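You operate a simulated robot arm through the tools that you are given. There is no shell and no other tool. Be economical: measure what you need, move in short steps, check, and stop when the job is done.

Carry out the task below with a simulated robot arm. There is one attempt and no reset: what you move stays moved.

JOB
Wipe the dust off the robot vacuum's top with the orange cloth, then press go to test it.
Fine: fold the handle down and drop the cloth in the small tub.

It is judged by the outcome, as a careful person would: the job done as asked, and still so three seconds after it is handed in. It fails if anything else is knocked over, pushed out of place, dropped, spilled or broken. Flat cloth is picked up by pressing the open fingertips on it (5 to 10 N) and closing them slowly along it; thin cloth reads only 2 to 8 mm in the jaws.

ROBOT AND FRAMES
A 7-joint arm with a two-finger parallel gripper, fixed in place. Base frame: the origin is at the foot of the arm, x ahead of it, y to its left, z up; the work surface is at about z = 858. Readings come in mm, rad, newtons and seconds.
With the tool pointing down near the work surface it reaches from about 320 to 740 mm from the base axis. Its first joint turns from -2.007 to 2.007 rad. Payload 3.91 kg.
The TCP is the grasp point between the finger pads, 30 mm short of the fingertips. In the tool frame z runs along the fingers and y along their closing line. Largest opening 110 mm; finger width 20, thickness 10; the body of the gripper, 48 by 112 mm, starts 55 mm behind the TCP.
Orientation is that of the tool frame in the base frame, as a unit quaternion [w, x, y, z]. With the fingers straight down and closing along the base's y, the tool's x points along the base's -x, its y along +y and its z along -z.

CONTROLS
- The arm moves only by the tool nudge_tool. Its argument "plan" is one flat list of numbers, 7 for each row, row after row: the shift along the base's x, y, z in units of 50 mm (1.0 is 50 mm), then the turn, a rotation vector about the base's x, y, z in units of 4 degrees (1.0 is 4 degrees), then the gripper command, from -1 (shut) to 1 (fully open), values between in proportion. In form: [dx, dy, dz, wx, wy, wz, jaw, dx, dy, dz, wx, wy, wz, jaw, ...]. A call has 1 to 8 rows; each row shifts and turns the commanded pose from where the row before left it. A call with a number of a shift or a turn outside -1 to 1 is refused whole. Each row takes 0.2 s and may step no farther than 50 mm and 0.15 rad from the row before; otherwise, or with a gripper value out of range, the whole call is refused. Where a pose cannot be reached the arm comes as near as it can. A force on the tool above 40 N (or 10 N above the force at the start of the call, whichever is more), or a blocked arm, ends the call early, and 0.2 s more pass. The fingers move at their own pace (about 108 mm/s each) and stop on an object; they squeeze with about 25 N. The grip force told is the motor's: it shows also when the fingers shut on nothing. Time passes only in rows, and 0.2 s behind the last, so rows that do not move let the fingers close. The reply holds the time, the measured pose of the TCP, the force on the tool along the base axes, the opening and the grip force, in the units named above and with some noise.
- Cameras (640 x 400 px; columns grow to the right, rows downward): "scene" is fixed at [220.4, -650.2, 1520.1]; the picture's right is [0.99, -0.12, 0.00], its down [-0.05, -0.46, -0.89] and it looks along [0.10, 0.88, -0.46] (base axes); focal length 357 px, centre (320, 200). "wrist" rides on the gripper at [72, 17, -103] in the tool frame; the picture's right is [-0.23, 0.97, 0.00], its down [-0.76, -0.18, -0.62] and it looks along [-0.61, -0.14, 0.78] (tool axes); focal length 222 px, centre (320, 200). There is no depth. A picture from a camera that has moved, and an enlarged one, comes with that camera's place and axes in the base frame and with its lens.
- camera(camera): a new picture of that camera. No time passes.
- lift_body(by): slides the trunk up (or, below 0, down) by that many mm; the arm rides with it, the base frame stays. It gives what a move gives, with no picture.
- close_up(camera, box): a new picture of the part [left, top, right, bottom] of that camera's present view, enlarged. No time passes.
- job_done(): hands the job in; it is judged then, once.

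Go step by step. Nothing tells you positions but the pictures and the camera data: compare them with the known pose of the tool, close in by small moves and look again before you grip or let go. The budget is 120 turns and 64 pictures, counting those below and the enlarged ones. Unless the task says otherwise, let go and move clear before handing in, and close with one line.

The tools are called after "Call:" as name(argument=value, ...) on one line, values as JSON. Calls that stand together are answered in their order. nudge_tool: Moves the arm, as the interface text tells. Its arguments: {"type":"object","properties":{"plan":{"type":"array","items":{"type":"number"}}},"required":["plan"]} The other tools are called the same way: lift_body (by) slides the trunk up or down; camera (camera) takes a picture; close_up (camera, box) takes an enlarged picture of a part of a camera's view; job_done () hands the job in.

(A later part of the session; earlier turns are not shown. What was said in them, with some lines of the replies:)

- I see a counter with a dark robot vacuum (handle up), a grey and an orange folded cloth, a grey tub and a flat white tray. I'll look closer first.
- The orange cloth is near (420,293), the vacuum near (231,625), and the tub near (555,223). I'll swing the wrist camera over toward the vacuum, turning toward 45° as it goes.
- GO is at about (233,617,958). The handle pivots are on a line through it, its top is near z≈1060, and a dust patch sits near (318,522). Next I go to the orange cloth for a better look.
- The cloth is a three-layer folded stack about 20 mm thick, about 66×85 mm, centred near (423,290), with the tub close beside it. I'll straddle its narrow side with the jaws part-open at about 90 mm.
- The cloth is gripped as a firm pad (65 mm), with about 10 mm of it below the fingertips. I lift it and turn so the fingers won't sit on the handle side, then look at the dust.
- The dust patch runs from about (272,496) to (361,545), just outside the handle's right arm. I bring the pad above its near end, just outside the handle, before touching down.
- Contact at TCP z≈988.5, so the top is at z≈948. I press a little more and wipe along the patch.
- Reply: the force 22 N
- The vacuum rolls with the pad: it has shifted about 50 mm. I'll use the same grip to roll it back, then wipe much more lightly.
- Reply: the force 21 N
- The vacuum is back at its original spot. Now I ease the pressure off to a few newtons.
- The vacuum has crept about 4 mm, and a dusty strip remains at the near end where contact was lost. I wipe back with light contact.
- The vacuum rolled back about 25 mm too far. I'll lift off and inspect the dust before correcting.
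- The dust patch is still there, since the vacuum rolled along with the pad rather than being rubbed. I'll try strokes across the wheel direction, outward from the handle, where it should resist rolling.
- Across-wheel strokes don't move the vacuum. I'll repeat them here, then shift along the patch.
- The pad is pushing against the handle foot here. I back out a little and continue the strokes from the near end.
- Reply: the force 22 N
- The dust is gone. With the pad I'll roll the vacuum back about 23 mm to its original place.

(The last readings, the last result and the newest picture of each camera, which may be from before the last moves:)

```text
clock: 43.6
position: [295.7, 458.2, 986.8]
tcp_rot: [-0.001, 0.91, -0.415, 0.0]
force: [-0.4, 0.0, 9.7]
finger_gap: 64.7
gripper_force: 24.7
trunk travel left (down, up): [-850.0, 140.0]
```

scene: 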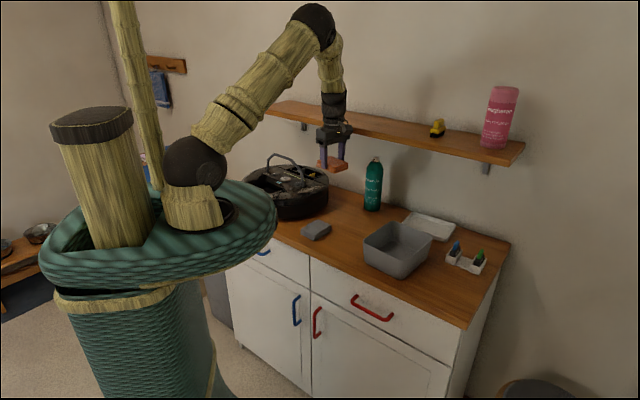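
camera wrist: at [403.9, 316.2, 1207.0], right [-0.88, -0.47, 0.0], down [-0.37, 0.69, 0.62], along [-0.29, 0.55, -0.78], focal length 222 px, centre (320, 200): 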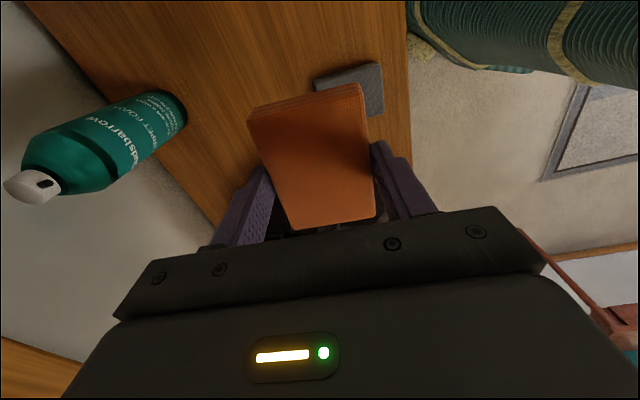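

Call:
nudge_tool(plan=[0.1, 0.088, -0.015, 0, 0, 0, -0.3, 0.1, 0.088, 0, 0, 0, 0, -0.3, 0.1, 0.088, 0, 0, 0, 0, -0.3])

Call:
close_up(camera="scene", box=[240, 145, 350, 225])

```text
clock: 44.4
position: [312.7, 470.0, 985.9]
tcp_rot: [-0.001, 0.91, -0.416, 0.0]
force: [4.6, -6.9, 18.4]
finger_gap: 64.9
gripper_force: 25.0
trunk travel left (down, up): [-850.0, 140.0]
```

```text
5.00 times, centred on (295, 185) of scene
camera zoom: at [220.4, -650.2, 1520.1], right [0.99, -0.12, 0.0], down [-0.05, -0.46, -0.89], along [0.1, 0.88, -0.46], focal length 1783 px, centre (445, 275)
```

zoom: 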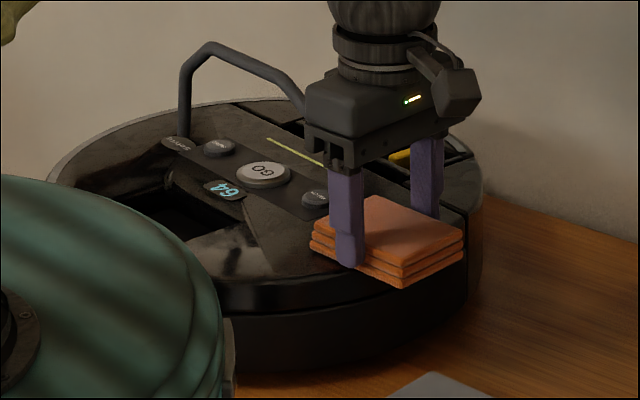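

Call:
nudge_tool(plan=[0.11, 0.07, 0, 0, 0, 0, -0.3, 0.11, 0.08, 0, 0, 0, 0, -0.3])

Call:
close_up(camera="scene", box=[240, 145, 350, 225])

```text
clock: 45.0
position: [324.0, 478.6, 986.8]
tcp_rot: [-0.001, 0.91, -0.415, -0.001]
force: [4.4, -4.3, 16.2]
finger_gap: 65.0
gripper_force: 24.9
trunk travel left (down, up): [-850.0, 140.0]
```

```text
5.00 times, centred on (295, 185) of scene
camera zoom: at [220.4, -650.2, 1520.1], right [0.99, -0.12, 0.0], down [-0.05, -0.46, -0.89], along [0.1, 0.88, -0.46], focal length 1783 px, centre (445, 275)
```

zoom: 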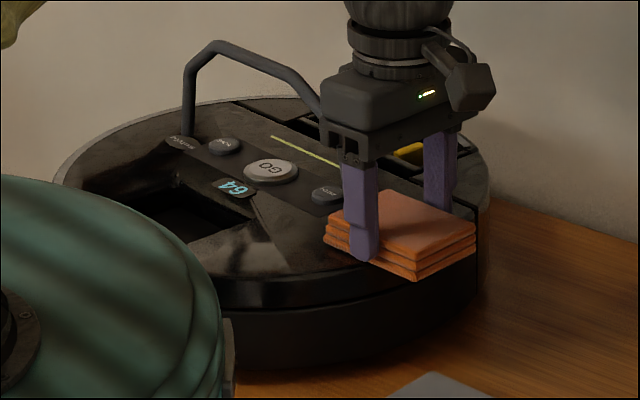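

The vacuum is back in place. I lift off and carry the cloth to the grey tub, turning the wrist back as it goes.

Call:
nudge_tool(plan=[0, 0, 0.5, 0, 0, 0, -0.3, 0, 0, 0.9, 0, 0, 0, -0.3, 0, 0, 0.8, 0, 0, -0.8, -0.3, 0.5, -0.63, 0, 0, 0, -1, -0.3, 0.5, -0.63, 0, 0, 0, -1, -0.3, 0.5, -0.63, 0, 0, 0, -1, -0.3, 0.5, -0.63, 0, 0, 0, -1, -0.3, 0.5, -0.63, 0, 0, 0, -1, -0.3])

Call:
nudge_tool(plan=[0.4, -0.5, 0, 0, 0, -1, -0.3, 0.4, -0.5, 0, 0, 0, -1, -0.3, 0.4, -0.5, 0, 0, 0, -1, -0.3, 0.4, -0.5, 0, 0, 0, -1, -0.3, 0.2, -0.3, 0, 0, 0, -1, -0.3, 0.1, -0.1, 0, 0, 0, -1, -0.3, 0, 0, 0, 0, 0, -1, -0.3, 0, 0, 0, 0, 0, -1, -0.3])

Call:
nudge_tool(plan=[0, 0, 0, 0, 0, -1, -0.3, 0, 0, 0, 0, 0, -1, -0.3, 0, 0, 0, 0, 0, -1, -0.3, 0, 0, 0, 0, 0, -1, -0.3, 0, 0, 0, 0, 0, -1, -0.3, 0, 0, 0, 0, 0, -1, -0.3, 0, 0, 0, 0, 0, -1, -0.3, 0, 0, 0, 0, 0, -1, -0.3])

Call:
camera(camera="wrist")

Call:
close_up(camera="scene", box=[320, 160, 480, 280])

```text
clock: 46.8
position: [449.8, 318.4, 1094.1]
tcp_rot: [-0.001, 0.808, -0.59, -0.001]
force: [0.1, 0.2, -0.4]
finger_gap: 64.8
gripper_force: 25.0
trunk travel left (down, up): [-850.0, 140.0]
```

```text
clock: 48.6
position: [543.3, 201.9, 1094.2]
tcp_rot: [0.001, -0.614, 0.79, -0.001]
force: [-0.3, -0.4, -1.4]
finger_gap: 64.7
gripper_force: 24.9
trunk travel left (down, up): [-850.0, 140.0]
```

```text
clock: 50.4
position: [543.8, 201.6, 1095.1]
tcp_rot: [0.001, -0.371, 0.929, 0.001]
force: [0.0, -0.3, -0.9]
finger_gap: 65.0
gripper_force: 24.4
trunk travel left (down, up): [-850.0, 140.0]
```

```text
27 pictures are left
camera wrist: at [480.0, 163.7, 1199.2], right [-0.51, 0.86, 0.0], down [0.67, 0.4, 0.62], along [0.54, 0.32, -0.78], focal length 222 px, centre (320, 200)
```

wrist: 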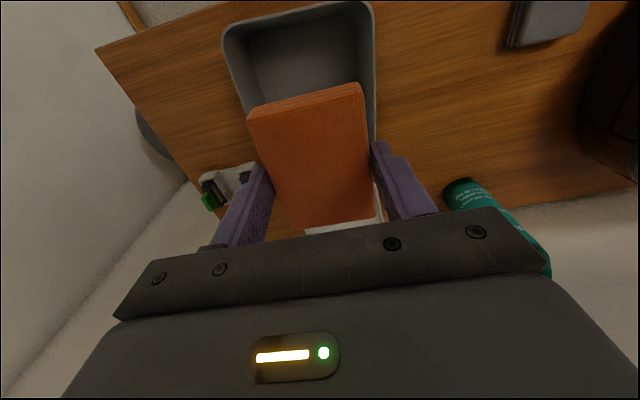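

```text
3.33 times, centred on (400, 220) of scene
camera zoom: at [220.4, -650.2, 1520.1], right [0.99, -0.12, 0.0], down [-0.05, -0.46, -0.89], along [0.1, 0.88, -0.46], focal length 1189 px, centre (53, 133)
```

zoom: 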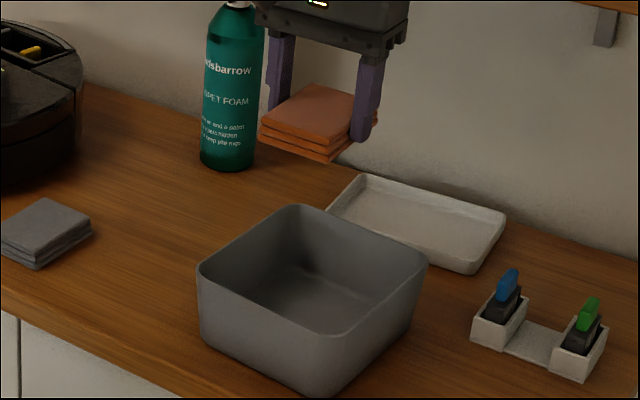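

The tub centre is about (549,196), with edges at about 37°. I align over it, descend inside, and check.

Call:
nudge_tool(plan=[0.1, -0.12, 0, 0, 0, -0.8, -0.3, 0, 0, 0, 0, 0, -0.8, -0.3, 0, 0, -0.9, 0, 0, 0, -0.3, 0, 0, -0.9, 0, 0, 0, -0.3, 0, 0, -0.6, 0, 0, 0, -0.3, 0, 0, 0, 0, 0, 0, -0.3])

Call:
close_up(camera="scene", box=[340, 180, 460, 280])

```text
clock: 51.8
position: [550.0, 195.9, 976.5]
tcp_rot: [0.0, -0.32, 0.947, 0.001]
force: [-0.5, 0.0, -0.9]
finger_gap: 64.7
gripper_force: 25.1
trunk travel left (down, up): [-850.0, 140.0]
```

```text
4.00 times, centred on (400, 230) of scene
camera zoom: at [220.4, -650.2, 1520.1], right [0.99, -0.12, 0.0], down [-0.05, -0.46, -0.89], along [0.1, 0.88, -0.46], focal length 1426 px, centre (0, 80)
```

zoom: 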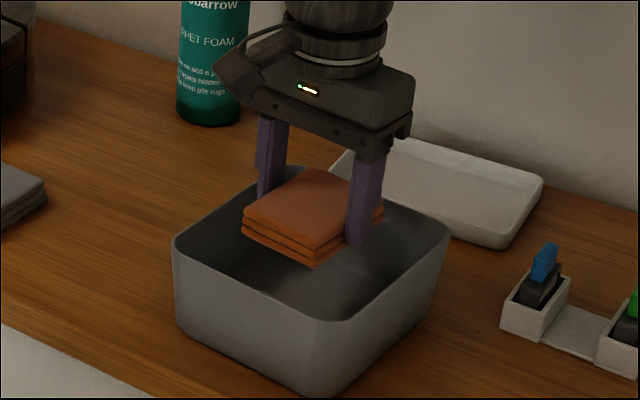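

Call:
nudge_tool(plan=[0, 0, -0.6, 0, 0, 0, -0.3, 0, 0, -0.5, 0, 0, 0, -0.3, 0, 0, 0, 0, 0, 0, -0.3])

Call:
nudge_tool(plan=[0, 0, -0.1, 0, 0, 0, 0.2, 0, 0, 0, 0, 0, 0, 0.45, 0, 0, 0, 0, 0, 0, 0.45, 0, 0, 0.5, 0, 0, 0, 0.45, 0, 0, 0.9, 0, 0, 0, 0.45, 0, 0, 0.9, 0, 0, 0, 0.45, 0, 0, 0.9, 0, 0, 0, 0.3])

Call:
close_up(camera="scene", box=[340, 180, 460, 280])

```text
clock: 52.6
position: [549.4, 195.8, 922.3]
tcp_rot: [0.0, -0.32, 0.947, 0.0]
force: [-0.9, 0.0, -0.3]
finger_gap: 65.1
gripper_force: 25.1
trunk travel left (down, up): [-850.0, 140.0]
```

```text
clock: 54.2
position: [546.9, 194.5, 1076.6]
tcp_rot: [0.0, -0.321, 0.947, -0.001]
force: [0.4, -0.8, 0.0]
finger_gap: 71.7
gripper_force: 0.0
trunk travel left (down, up): [-850.0, 140.0]
```

```text
4.00 times, centred on (400, 230) of scene
camera zoom: at [220.4, -650.2, 1520.1], right [0.99, -0.12, 0.0], down [-0.05, -0.46, -0.89], along [0.1, 0.88, -0.46], focal length 1426 px, centre (0, 80)
```

zoom: 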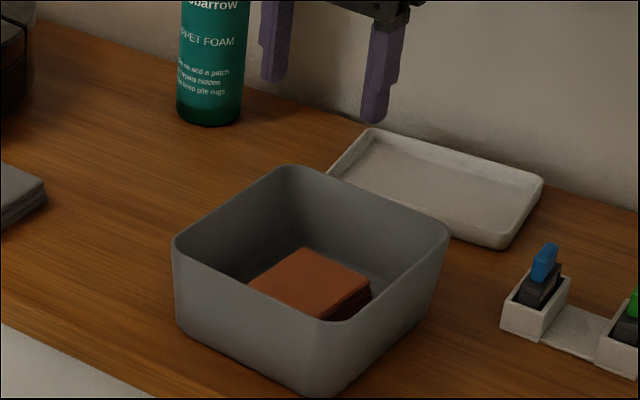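

The cloth is in the tub. Now I close the fingers and move in front of the vacuum for a wrist view of GO and the handle.

Call:
nudge_tool(plan=[-0.708, 0.535, 0.105, 0, 0, 0.5, -1, -0.708, 0.535, 0.105, 0, 0, 0.5, -1, -0.708, 0.535, 0.105, 0, 0, 0, -1, -0.708, 0.535, 0.105, 0, 0, 0, -1, -0.708, 0.535, 0.105, 0, 0, 0, -1, -0.708, 0.535, 0.105, 0, 0, 0, -1, -0.708, 0.535, 0.105, 0, 0, 0, -1, -0.708, 0.535, 0.105, 0, 0, 0, -1])

Call:
nudge_tool(plan=[-0.708, 0.535, 0.105, 0, 0, 0, -1, -0.708, 0.535, 0.105, 0, 0, 0, -1, -0.708, 0.535, 0.105, 0, 0, 0, -1, -0.708, 0.535, 0.105, 0, 0, 0, -1, 0, 0, 0, 0, 0, 0, -1])

Call:
camera(camera="wrist")

```text
clock: 56.0
position: [263.9, 412.3, 1118.5]
tcp_rot: [0.0, -0.352, 0.936, 0.0]
force: [-0.6, 0.5, 0.4]
finger_gap: 0.1
gripper_force: 24.8
trunk travel left (down, up): [-850.0, 140.0]
```

```text
clock: 57.2
position: [124.3, 517.3, 1140.0]
tcp_rot: [0.0, -0.354, 0.935, 0.0]
force: [0.6, -0.8, -0.3]
finger_gap: 0.0
gripper_force: 25.0
trunk travel left (down, up): [-850.0, 140.0]
```

```text
23 pictures are left
camera wrist: at [59.1, 482.1, 1242.8], right [-0.47, 0.88, 0.0], down [0.69, 0.37, 0.62], along [0.55, 0.29, -0.78], focal length 222 px, centre (320, 200)
```

wrist: 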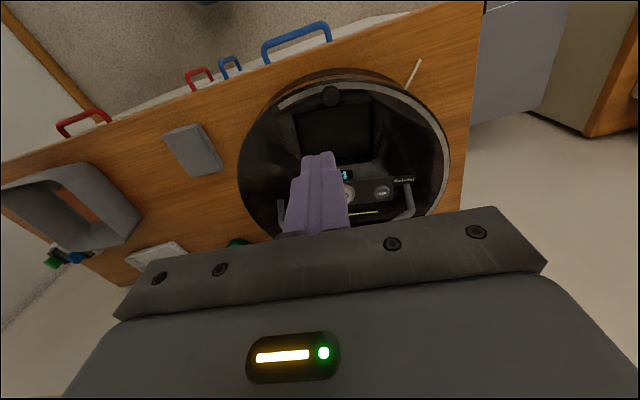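

Call:
close_up(camera="wrist", box=[230, 70, 460, 240])

```text
2.35 times, centred on (345, 155) of wrist
camera zoom: at [59.1, 482.1, 1242.8], right [-0.47, 0.88, 0.0], down [0.69, 0.37, 0.62], along [0.55, 0.29, -0.78], focal length 523 px, centre (261, 306)
```

zoom: 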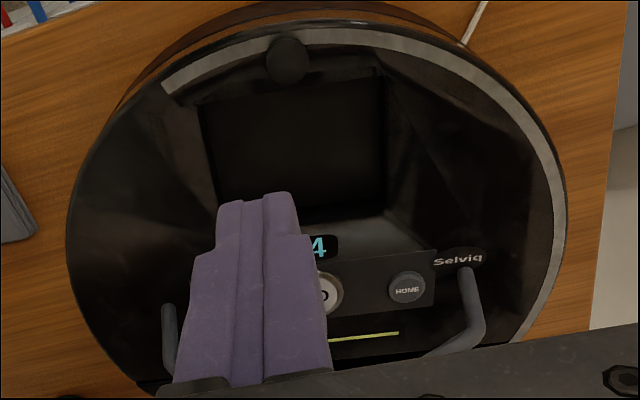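

GO is at about (233,618) and the handle top is right above it, so I tilt the closed fingers 44° and reach in under the handle from the front.

Call:
nudge_tool(plan=[0, 0, 0, 0.663, -0.749, 0, -1, 0, 0, 0, 0.663, -0.749, 0, -1, 0, 0, 0, 0.663, -0.749, 0, -1, 0, 0, 0, 0.663, -0.749, 0, -1, 0, 0, 0, 0.663, -0.749, 0, -1, 0, 0, 0, 0.663, -0.749, 0, -1, 0, 0, 0, 0.663, -0.749, 0, -1, 0, 0, 0, 0.663, -0.749, 0, -1])

Call:
nudge_tool(plan=[0.31, 0.3, -0.56, 0.663, -0.749, 0, -1, 0.31, 0.3, -0.56, 0.663, -0.749, 0, -1, 0.31, 0.31, -0.56, 0.663, -0.749, 0, -1, 0, 0, 0, 0, 0, 0, -1])

Call:
camera(camera="wrist")

Call:
close_up(camera="scene", box=[210, 110, 350, 210])

```text
clock: 59.0
position: [149.3, 515.9, 1146.9]
tcp_rot: [0.26, -0.314, 0.908, 0.1]
force: [0.3, -0.2, 0.0]
finger_gap: 0.0
gripper_force: 24.6
trunk travel left (down, up): [-850.0, 140.0]
```

```text
clock: 60.0
position: [165.7, 563.5, 1055.0]
tcp_rot: [0.351, -0.329, 0.867, 0.133]
force: [-0.6, -0.1, -0.6]
finger_gap: 0.0
gripper_force: 24.5
trunk travel left (down, up): [-850.0, 140.0]
```

```text
21 pictures are left
camera wrist: at [62.1, 493.4, 1079.4], right [-0.52, 0.84, 0.16], down [0.2, -0.06, 0.98], along [0.83, 0.54, -0.14], focal length 222 px, centre (320, 200)
```

wrist: 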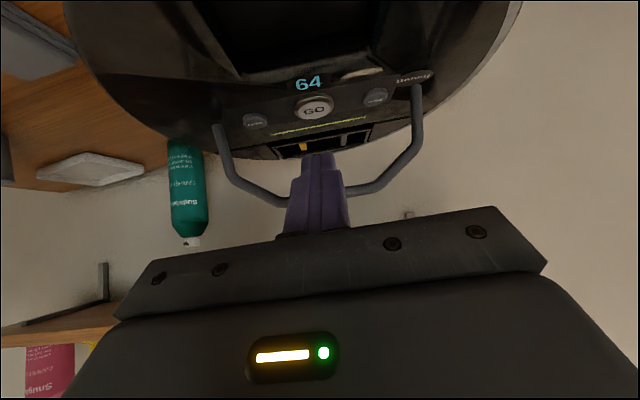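

```text
4.00 times, centred on (280, 160) of scene
camera zoom: at [220.4, -650.2, 1520.1], right [0.99, -0.12, 0.0], down [-0.05, -0.46, -0.89], along [0.1, 0.88, -0.46], focal length 1426 px, centre (480, 360)
```

zoom: 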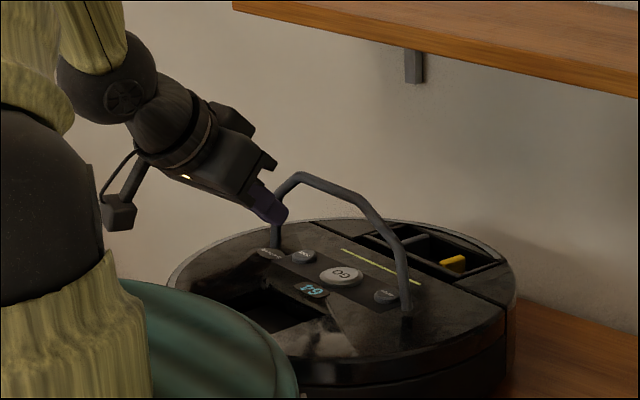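

Call:
nudge_tool(plan=[0.27, 0.224, -0.36, 0, 0, 0, -1, 0.27, 0.224, -0.34, 0, 0, 0, -1, 0, 0, 0, 0, 0, 0, -1])

Call:
close_up(camera="scene", box=[230, 120, 342, 200])

```text
clock: 60.8
position: [197.2, 585.0, 1018.4]
tcp_rot: [0.351, -0.327, 0.867, 0.132]
force: [0.7, 0.0, -0.9]
finger_gap: 0.0
gripper_force: 24.5
trunk travel left (down, up): [-850.0, 140.0]
```

```text
5.00 times, centred on (286, 160) of scene
camera zoom: at [220.4, -650.2, 1520.1], right [0.99, -0.12, 0.0], down [-0.05, -0.46, -0.89], along [0.1, 0.88, -0.46], focal length 1783 px, centre (490, 400)
```

zoom: 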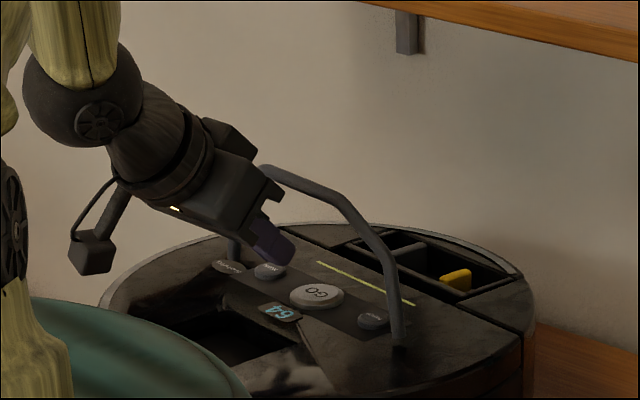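

Call:
nudge_tool(plan=[0.25, 0.22, -0.34, 0, 0, 0, -1, 0.15, 0.13, -0.2, 0, 0, 0, -1, 0, 0, 0, 0, 0, 0, -1])

Call:
close_up(camera="scene", box=[230, 120, 342, 200])

Call:
close_up(camera="wrist", box=[200, 20, 440, 240])

```text
clock: 61.6
position: [216.2, 603.3, 989.8]
tcp_rot: [0.351, -0.327, 0.867, 0.132]
force: [0.5, 0.8, -0.2]
finger_gap: 0.0
gripper_force: 24.6
trunk travel left (down, up): [-850.0, 140.0]
```

```text
5.00 times, centred on (286, 160) of scene
camera zoom: at [220.4, -650.2, 1520.1], right [0.99, -0.12, 0.0], down [-0.05, -0.46, -0.89], along [0.1, 0.88, -0.46], focal length 1783 px, centre (490, 400)
```

zoom: 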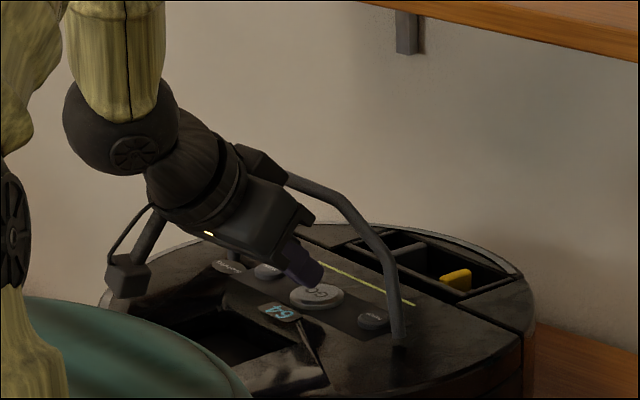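

```text
1.82 times, centred on (320, 130) of wrist
camera zoom: at [113.5, 533.6, 1015.6], right [-0.52, 0.84, 0.16], down [0.2, -0.06, 0.98], along [0.83, 0.54, -0.14], focal length 404 px, centre (320, 327)
```

zoom: 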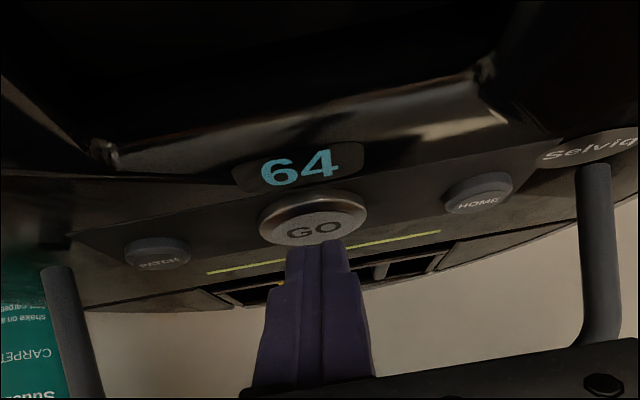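

The tip is just above GO with no contact force. I centre it and press straight down.

Call:
nudge_tool(plan=[0.09, 0.06, -0.04, 0, 0, 0, -1, 0, 0, -0.06, 0, 0, 0, -1])

Call:
nudge_tool(plan=[0, 0, -0.04, 0, 0, 0, -1])

```text
clock: 62.2
position: [221.8, 606.5, 985.2]
tcp_rot: [0.351, -0.328, 0.867, 0.133]
force: [-0.6, -0.7, -0.3]
finger_gap: 0.0
gripper_force: 24.8
trunk travel left (down, up): [-850.0, 140.0]
```

```text
clock: 62.6
position: [222.2, 607.2, 983.9]
tcp_rot: [0.351, -0.328, 0.867, 0.134]
force: [-0.3, 0.4, 0.6]
finger_gap: 0.0
gripper_force: 24.9
trunk travel left (down, up): [-850.0, 140.0]
```

Call:
nudge_tool(plan=[0, 0, -0.04, 0, 0, 0, -1])

Call:
nudge_tool(plan=[0, 0, -0.04, 0, 0, 0, -1])

Call:
close_up(camera="wrist", box=[200, 20, 440, 240])

```text
clock: 63.0
position: [221.6, 606.0, 982.3]
tcp_rot: [0.35, -0.329, 0.867, 0.134]
force: [-0.8, 0.7, 2.4]
finger_gap: 0.2
gripper_force: 25.2
trunk travel left (down, up): [-850.0, 140.0]
```

```text
clock: 63.4
position: [221.9, 606.5, 981.7]
tcp_rot: [0.351, -0.328, 0.867, 0.133]
force: [1.7, -1.0, 4.2]
finger_gap: 0.0
gripper_force: 24.5
trunk travel left (down, up): [-850.0, 140.0]
```

```text
1.82 times, centred on (320, 130) of wrist
camera zoom: at [117.4, 536.6, 1005.8], right [-0.52, 0.84, 0.16], down [0.2, -0.06, 0.98], along [0.83, 0.54, -0.14], focal length 404 px, centre (320, 327)
```

zoom: 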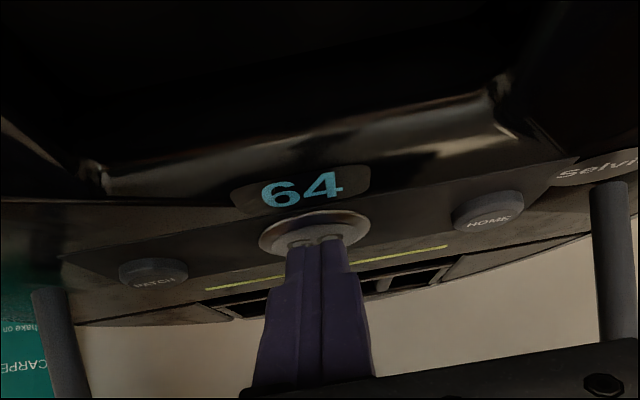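

Call:
nudge_tool(plan=[0, 0, -0.03, 0, 0, 0, -1])

Call:
nudge_tool(plan=[0, 0, -0.03, 0, 0, 0, -1])

Call:
close_up(camera="wrist", box=[200, 20, 440, 240])

```text
clock: 63.8
position: [221.0, 606.9, 980.4]
tcp_rot: [0.351, -0.327, 0.867, 0.133]
force: [0.3, 0.0, 8.4]
finger_gap: 0.1
gripper_force: 24.9
trunk travel left (down, up): [-850.0, 140.0]
```

```text
clock: 64.2
position: [221.1, 606.2, 980.6]
tcp_rot: [0.351, -0.328, 0.867, 0.134]
force: [0.8, -0.9, 13.4]
finger_gap: 0.1
gripper_force: 24.9
trunk travel left (down, up): [-850.0, 140.0]
```

```text
1.82 times, centred on (320, 130) of wrist
camera zoom: at [117.1, 536.3, 1004.0], right [-0.52, 0.84, 0.16], down [0.2, -0.06, 0.98], along [0.83, 0.54, -0.14], focal length 404 px, centre (320, 327)
```

zoom: 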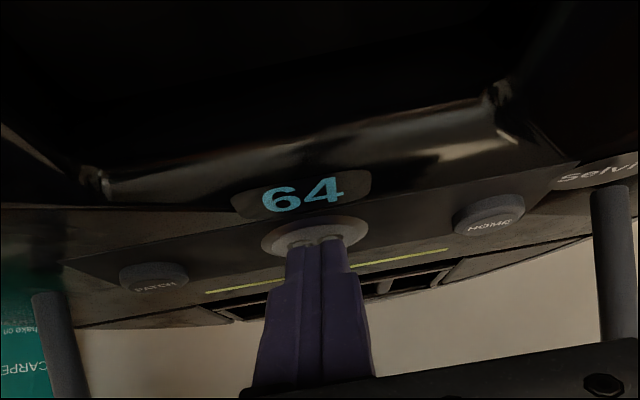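

GO is pressed to its stop at 13 N. I release and back out the way I came.

Call:
nudge_tool(plan=[0, 0, 0.2, 0, 0, 0, -1, -0.27, -0.224, 0.3, 0, 0, 0, -1, -0.27, -0.224, 0.36, 0, 0, 0, -1, -0.27, -0.224, 0.36, 0, 0, 0, -1, -0.27, -0.224, 0.36, 0, 0, 0, -1])

Call:
camera(camera="wrist")

Call:
close_up(camera="scene", box=[230, 135, 342, 215])

```text
clock: 65.4
position: [166.8, 560.7, 1057.4]
tcp_rot: [0.35, -0.328, 0.867, 0.132]
force: [0.6, 1.2, -0.3]
finger_gap: 0.0
gripper_force: 25.1
trunk travel left (down, up): [-850.0, 140.0]
```

```text
14 pictures are left
camera wrist: at [62.4, 490.2, 1082.6], right [-0.52, 0.84, 0.16], down [0.2, -0.06, 0.98], along [0.83, 0.54, -0.14], focal length 222 px, centre (320, 200)
```

wrist: 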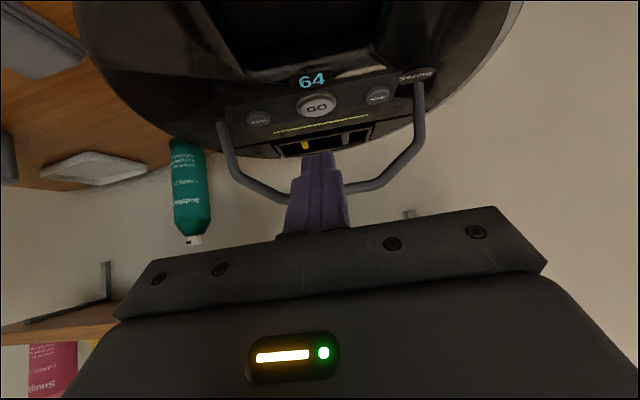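

```text
5.00 times, centred on (286, 175) of scene
camera zoom: at [220.4, -650.2, 1520.1], right [0.99, -0.12, 0.0], down [-0.05, -0.46, -0.89], along [0.1, 0.88, -0.46], focal length 1783 px, centre (490, 325)
```

zoom: 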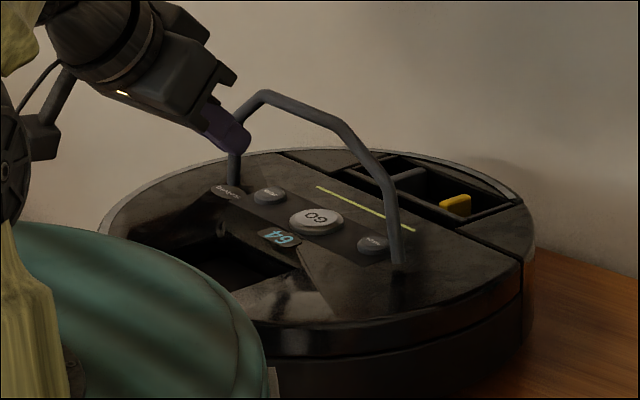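

GO was pressed and the vacuum stayed put. The handle bar is near (222,605,1053), leaning slightly to the front. I'll bring the fingertip in front of the bar and test-fold it rearward gently.

Call:
nudge_tool(plan=[0, 0, 0.6, 0, 0, 0, -1, 0.28, 0.2, 0.1, 0, 0, 0, -1, 0.28, 0.22, 0, 0, 0, 0, -1, 0.1, 0.08, -0.14, 0, 0, 0, -1, 0, 0, 0, 0, 0, 0, -1])

Call:
close_up(camera="scene", box=[230, 120, 342, 200])

```text
clock: 66.6
position: [200.5, 586.7, 1085.1]
tcp_rot: [0.351, -0.327, 0.868, 0.132]
force: [0.3, -0.2, -1.0]
finger_gap: 0.2
gripper_force: 24.8
trunk travel left (down, up): [-850.0, 140.0]
```

```text
5.00 times, centred on (286, 160) of scene
camera zoom: at [220.4, -650.2, 1520.1], right [0.99, -0.12, 0.0], down [-0.05, -0.46, -0.89], along [0.1, 0.88, -0.46], focal length 1783 px, centre (490, 400)
```

zoom: 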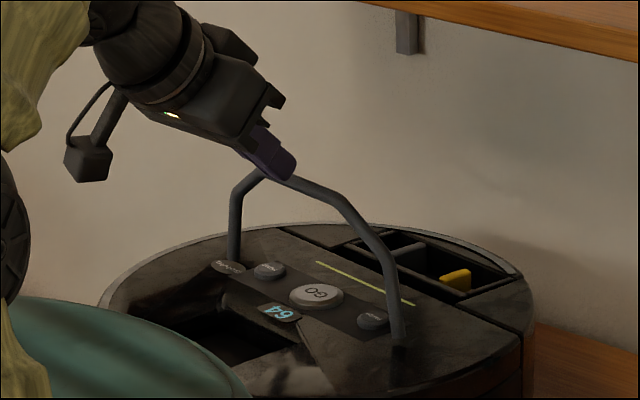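

Call:
nudge_tool(plan=[0.1, 0.075, -0.1, 0, 0, 0, -1, 0.16, 0.12, 0, 0, 0, 0, -1, 0.16, 0.12, 0, 0, 0, 0, -1])

Call:
close_up(camera="scene", box=[230, 120, 342, 200])

```text
clock: 67.4
position: [221.4, 603.1, 1080.6]
tcp_rot: [0.35, -0.327, 0.868, 0.132]
force: [-0.4, -0.1, 0.4]
finger_gap: 0.1
gripper_force: 25.0
trunk travel left (down, up): [-850.0, 140.0]
```

```text
5.00 times, centred on (286, 160) of scene
camera zoom: at [220.4, -650.2, 1520.1], right [0.99, -0.12, 0.0], down [-0.05, -0.46, -0.89], along [0.1, 0.88, -0.46], focal length 1783 px, centre (490, 400)
```

zoom: 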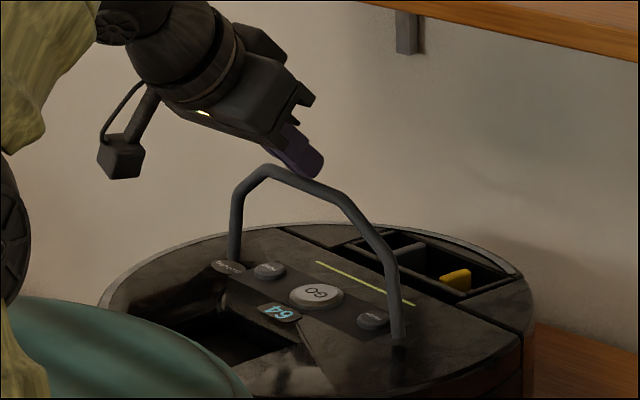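

The tip passed just above the bar. I back off, go lower, and push again.

Call:
nudge_tool(plan=[-0.35, -0.26, 0.1, 0, 0, 0, -1, -0.35, -0.26, 0, 0, 0, 0, -1, 0, 0, -0.32, 0, 0, 0, -1, 0.3, 0.22, 0, 0, 0, 0, -1, 0.15, 0.11, 0, 0, 0, 0, -1])

Call:
nudge_tool(plan=[0.12, 0.09, 0, 0, 0, 0, -1, 0.12, 0.09, 0, 0, 0, 0, -1])

Call:
close_up(camera="scene", box=[230, 120, 342, 200])

```text
clock: 68.6
position: [209.0, 591.6, 1068.7]
tcp_rot: [0.35, -0.327, 0.867, 0.133]
force: [0.3, -0.2, 0.3]
finger_gap: 0.0
gripper_force: 25.1
trunk travel left (down, up): [-850.0, 140.0]
```

```text
clock: 69.2
position: [221.1, 602.7, 1067.8]
tcp_rot: [0.351, -0.328, 0.867, 0.133]
force: [-1.7, 0.9, 5.4]
finger_gap: 0.1
gripper_force: 24.7
trunk travel left (down, up): [-850.0, 140.0]
```

```text
5.00 times, centred on (286, 160) of scene
camera zoom: at [220.4, -650.2, 1520.1], right [0.99, -0.12, 0.0], down [-0.05, -0.46, -0.89], along [0.1, 0.88, -0.46], focal length 1783 px, centre (490, 400)
```

zoom: 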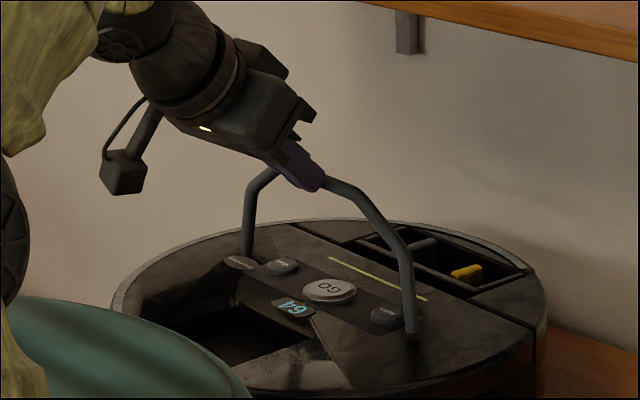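

Pushing rearward rolls the vacuum with no handle rotation, so it's at its stop and folds forward. I lift over the bar, hook behind it, and draw it toward the front and down.

Call:
nudge_tool(plan=[-0.1, -0.08, 0, 0, 0, 0, -1, 0, 0, 0.84, 0, 0, 0, -1, 0.65, 0.49, 0, 0, 0, 0, -1, 0, 0, -0.4, 0, 0, 0, -1, 0, 0, -0.36, 0, 0, 0, -1, 0, 0, 0, 0, 0, 0, -1])

Call:
close_up(camera="scene", box=[230, 120, 342, 200])

```text
clock: 70.6
position: [247.7, 622.3, 1073.9]
tcp_rot: [0.351, -0.328, 0.867, 0.134]
force: [-0.6, 0.5, 0.1]
finger_gap: 0.1
gripper_force: 25.0
trunk travel left (down, up): [-850.0, 140.0]
```

```text
5.00 times, centred on (286, 160) of scene
camera zoom: at [220.4, -650.2, 1520.1], right [0.99, -0.12, 0.0], down [-0.05, -0.46, -0.89], along [0.1, 0.88, -0.46], focal length 1783 px, centre (490, 400)
```

zoom: 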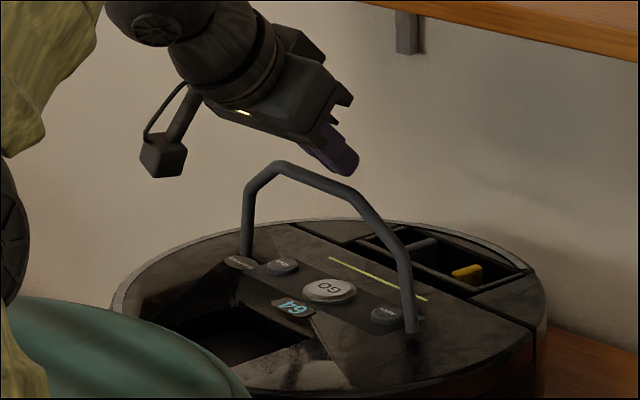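

Call:
nudge_tool(plan=[-0.22, -0.165, 0, 0, 0, 0, -1, -0.2, -0.15, -0.03, 0, 0, 0, -1, -0.16, -0.12, -0.05, 0, 0, 0, -1])

Call:
close_up(camera="scene", box=[230, 120, 342, 200])

```text
clock: 71.4
position: [218.7, 600.9, 1068.5]
tcp_rot: [0.35, -0.328, 0.867, 0.133]
force: [-0.9, -0.2, 0.2]
finger_gap: 0.0
gripper_force: 25.2
trunk travel left (down, up): [-850.0, 140.0]
```

```text
5.00 times, centred on (286, 160) of scene
camera zoom: at [220.4, -650.2, 1520.1], right [0.99, -0.12, 0.0], down [-0.05, -0.46, -0.89], along [0.1, 0.88, -0.46], focal length 1783 px, centre (490, 400)
```

zoom: 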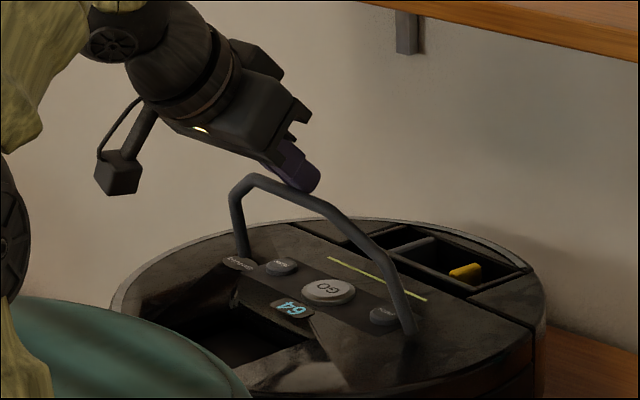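

The handle folds forward easily while the vacuum stays. I follow the arc down.

Call:
nudge_tool(plan=[-0.072, -0.054, -0.09, 0, 0, 0, -1, -0.2, -0.145, -0.13, 0, 0, 0, -1, -0.19, -0.145, -0.13, 0, 0, 0, -1, -0.164, -0.123, -0.18, 0, 0, 0, -1, -0.164, -0.123, -0.18, 0, 0, 0, -1])

Call:
close_up(camera="scene", box=[230, 120, 342, 200])

```text
clock: 72.6
position: [179.6, 572.0, 1032.1]
tcp_rot: [0.35, -0.328, 0.867, 0.133]
force: [0.4, -0.7, -0.2]
finger_gap: 0.0
gripper_force: 25.2
trunk travel left (down, up): [-850.0, 140.0]
```

```text
5.00 times, centred on (286, 160) of scene
camera zoom: at [220.4, -650.2, 1520.1], right [0.99, -0.12, 0.0], down [-0.05, -0.46, -0.89], along [0.1, 0.88, -0.46], focal length 1783 px, centre (490, 400)
```

zoom: 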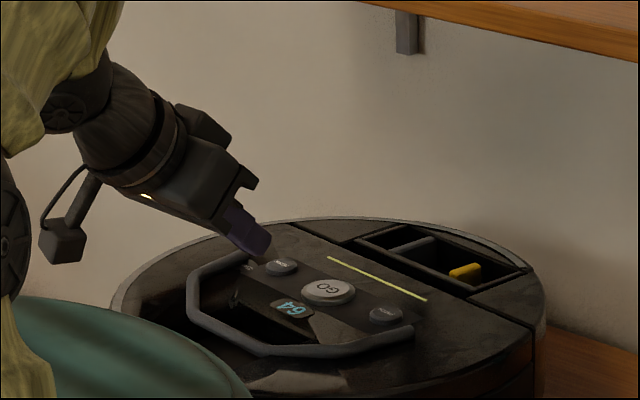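

Call:
nudge_tool(plan=[-0.3, -0.25, 0.6, 0, 0, 0, -1, -0.3, -0.25, 0.6, 0, 0, 0, -1, 0, 0, 0, 0, 0, 0, -1])

Call:
camera(camera="wrist")

Call:
close_up(camera="scene", box=[240, 145, 350, 225])

```text
clock: 73.4
position: [148.9, 545.3, 1093.5]
tcp_rot: [0.351, -0.327, 0.867, 0.132]
force: [-0.2, -0.7, 1.0]
finger_gap: 0.2
gripper_force: 25.2
trunk travel left (down, up): [-850.0, 140.0]
```

```text
6 pictures are left
camera wrist: at [44.3, 475.4, 1118.2], right [-0.52, 0.84, 0.16], down [0.2, -0.06, 0.98], along [0.83, 0.54, -0.14], focal length 222 px, centre (320, 200)
```

wrist: 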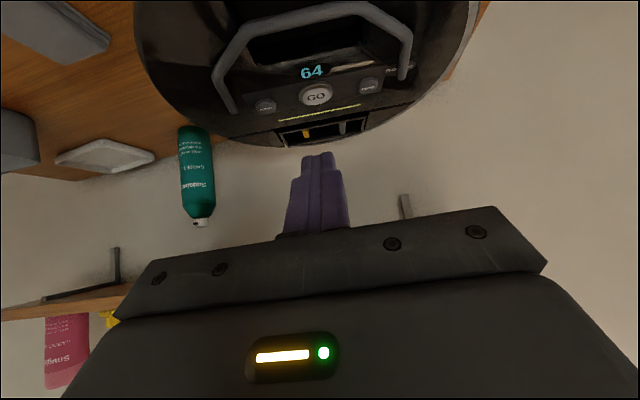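

```text
5.00 times, centred on (295, 185) of scene
camera zoom: at [220.4, -650.2, 1520.1], right [0.99, -0.12, 0.0], down [-0.05, -0.46, -0.89], along [0.1, 0.88, -0.46], focal length 1783 px, centre (445, 275)
```

zoom: 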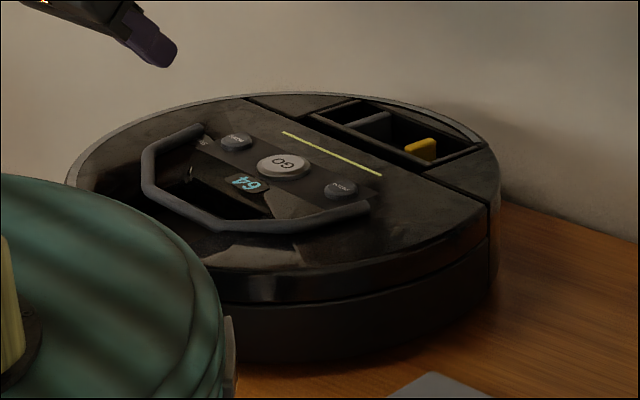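

The handle lies flat on the front (bar at z≈950). I retreat clear and make a last check.

Call:
nudge_tool(plan=[0, -0.4, 0.8, -0.663, 0.749, 0, -1, 0.1, -0.5, 0.8, -0.663, 0.749, 0, -1, 0.3, -0.5, 0.3, -0.663, 0.749, 0, -1, 0.3, -0.5, 0, -0.663, 0.749, 0, -1])

Call:
camera(camera="scene")

```text
clock: 74.4
position: [182.8, 449.4, 1187.6]
tcp_rot: [0.226, -0.343, 0.908, 0.086]
force: [1.0, 0.2, 0.5]
finger_gap: 0.0
gripper_force: 25.1
trunk travel left (down, up): [-850.0, 140.0]
```

```text
4 pictures are left
```

scene: 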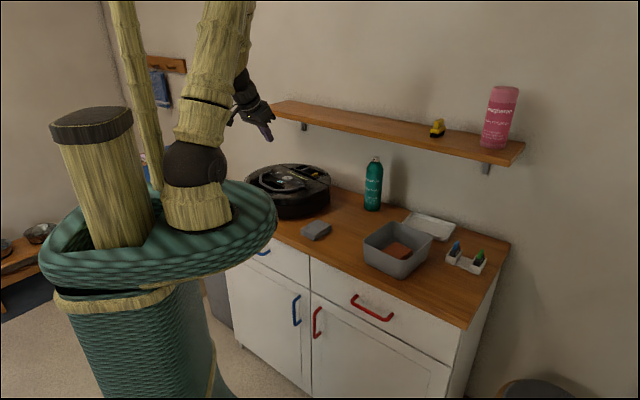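

The top is clean, GO has been pressed, the handle is folded down and the cloth is in the tub. Nothing else has moved, so I'm handing in.

Call:
job_done()

```text
The job is handed in.
```

I wiped the vacuum's top clean, pressed GO once to its stop, folded the handle flat and dropped the orange cloth in the grey tub. The display still read 64 and nothing visibly started after the press, and the vacuum ended about 14 mm back from its starting spot, turned slightly.
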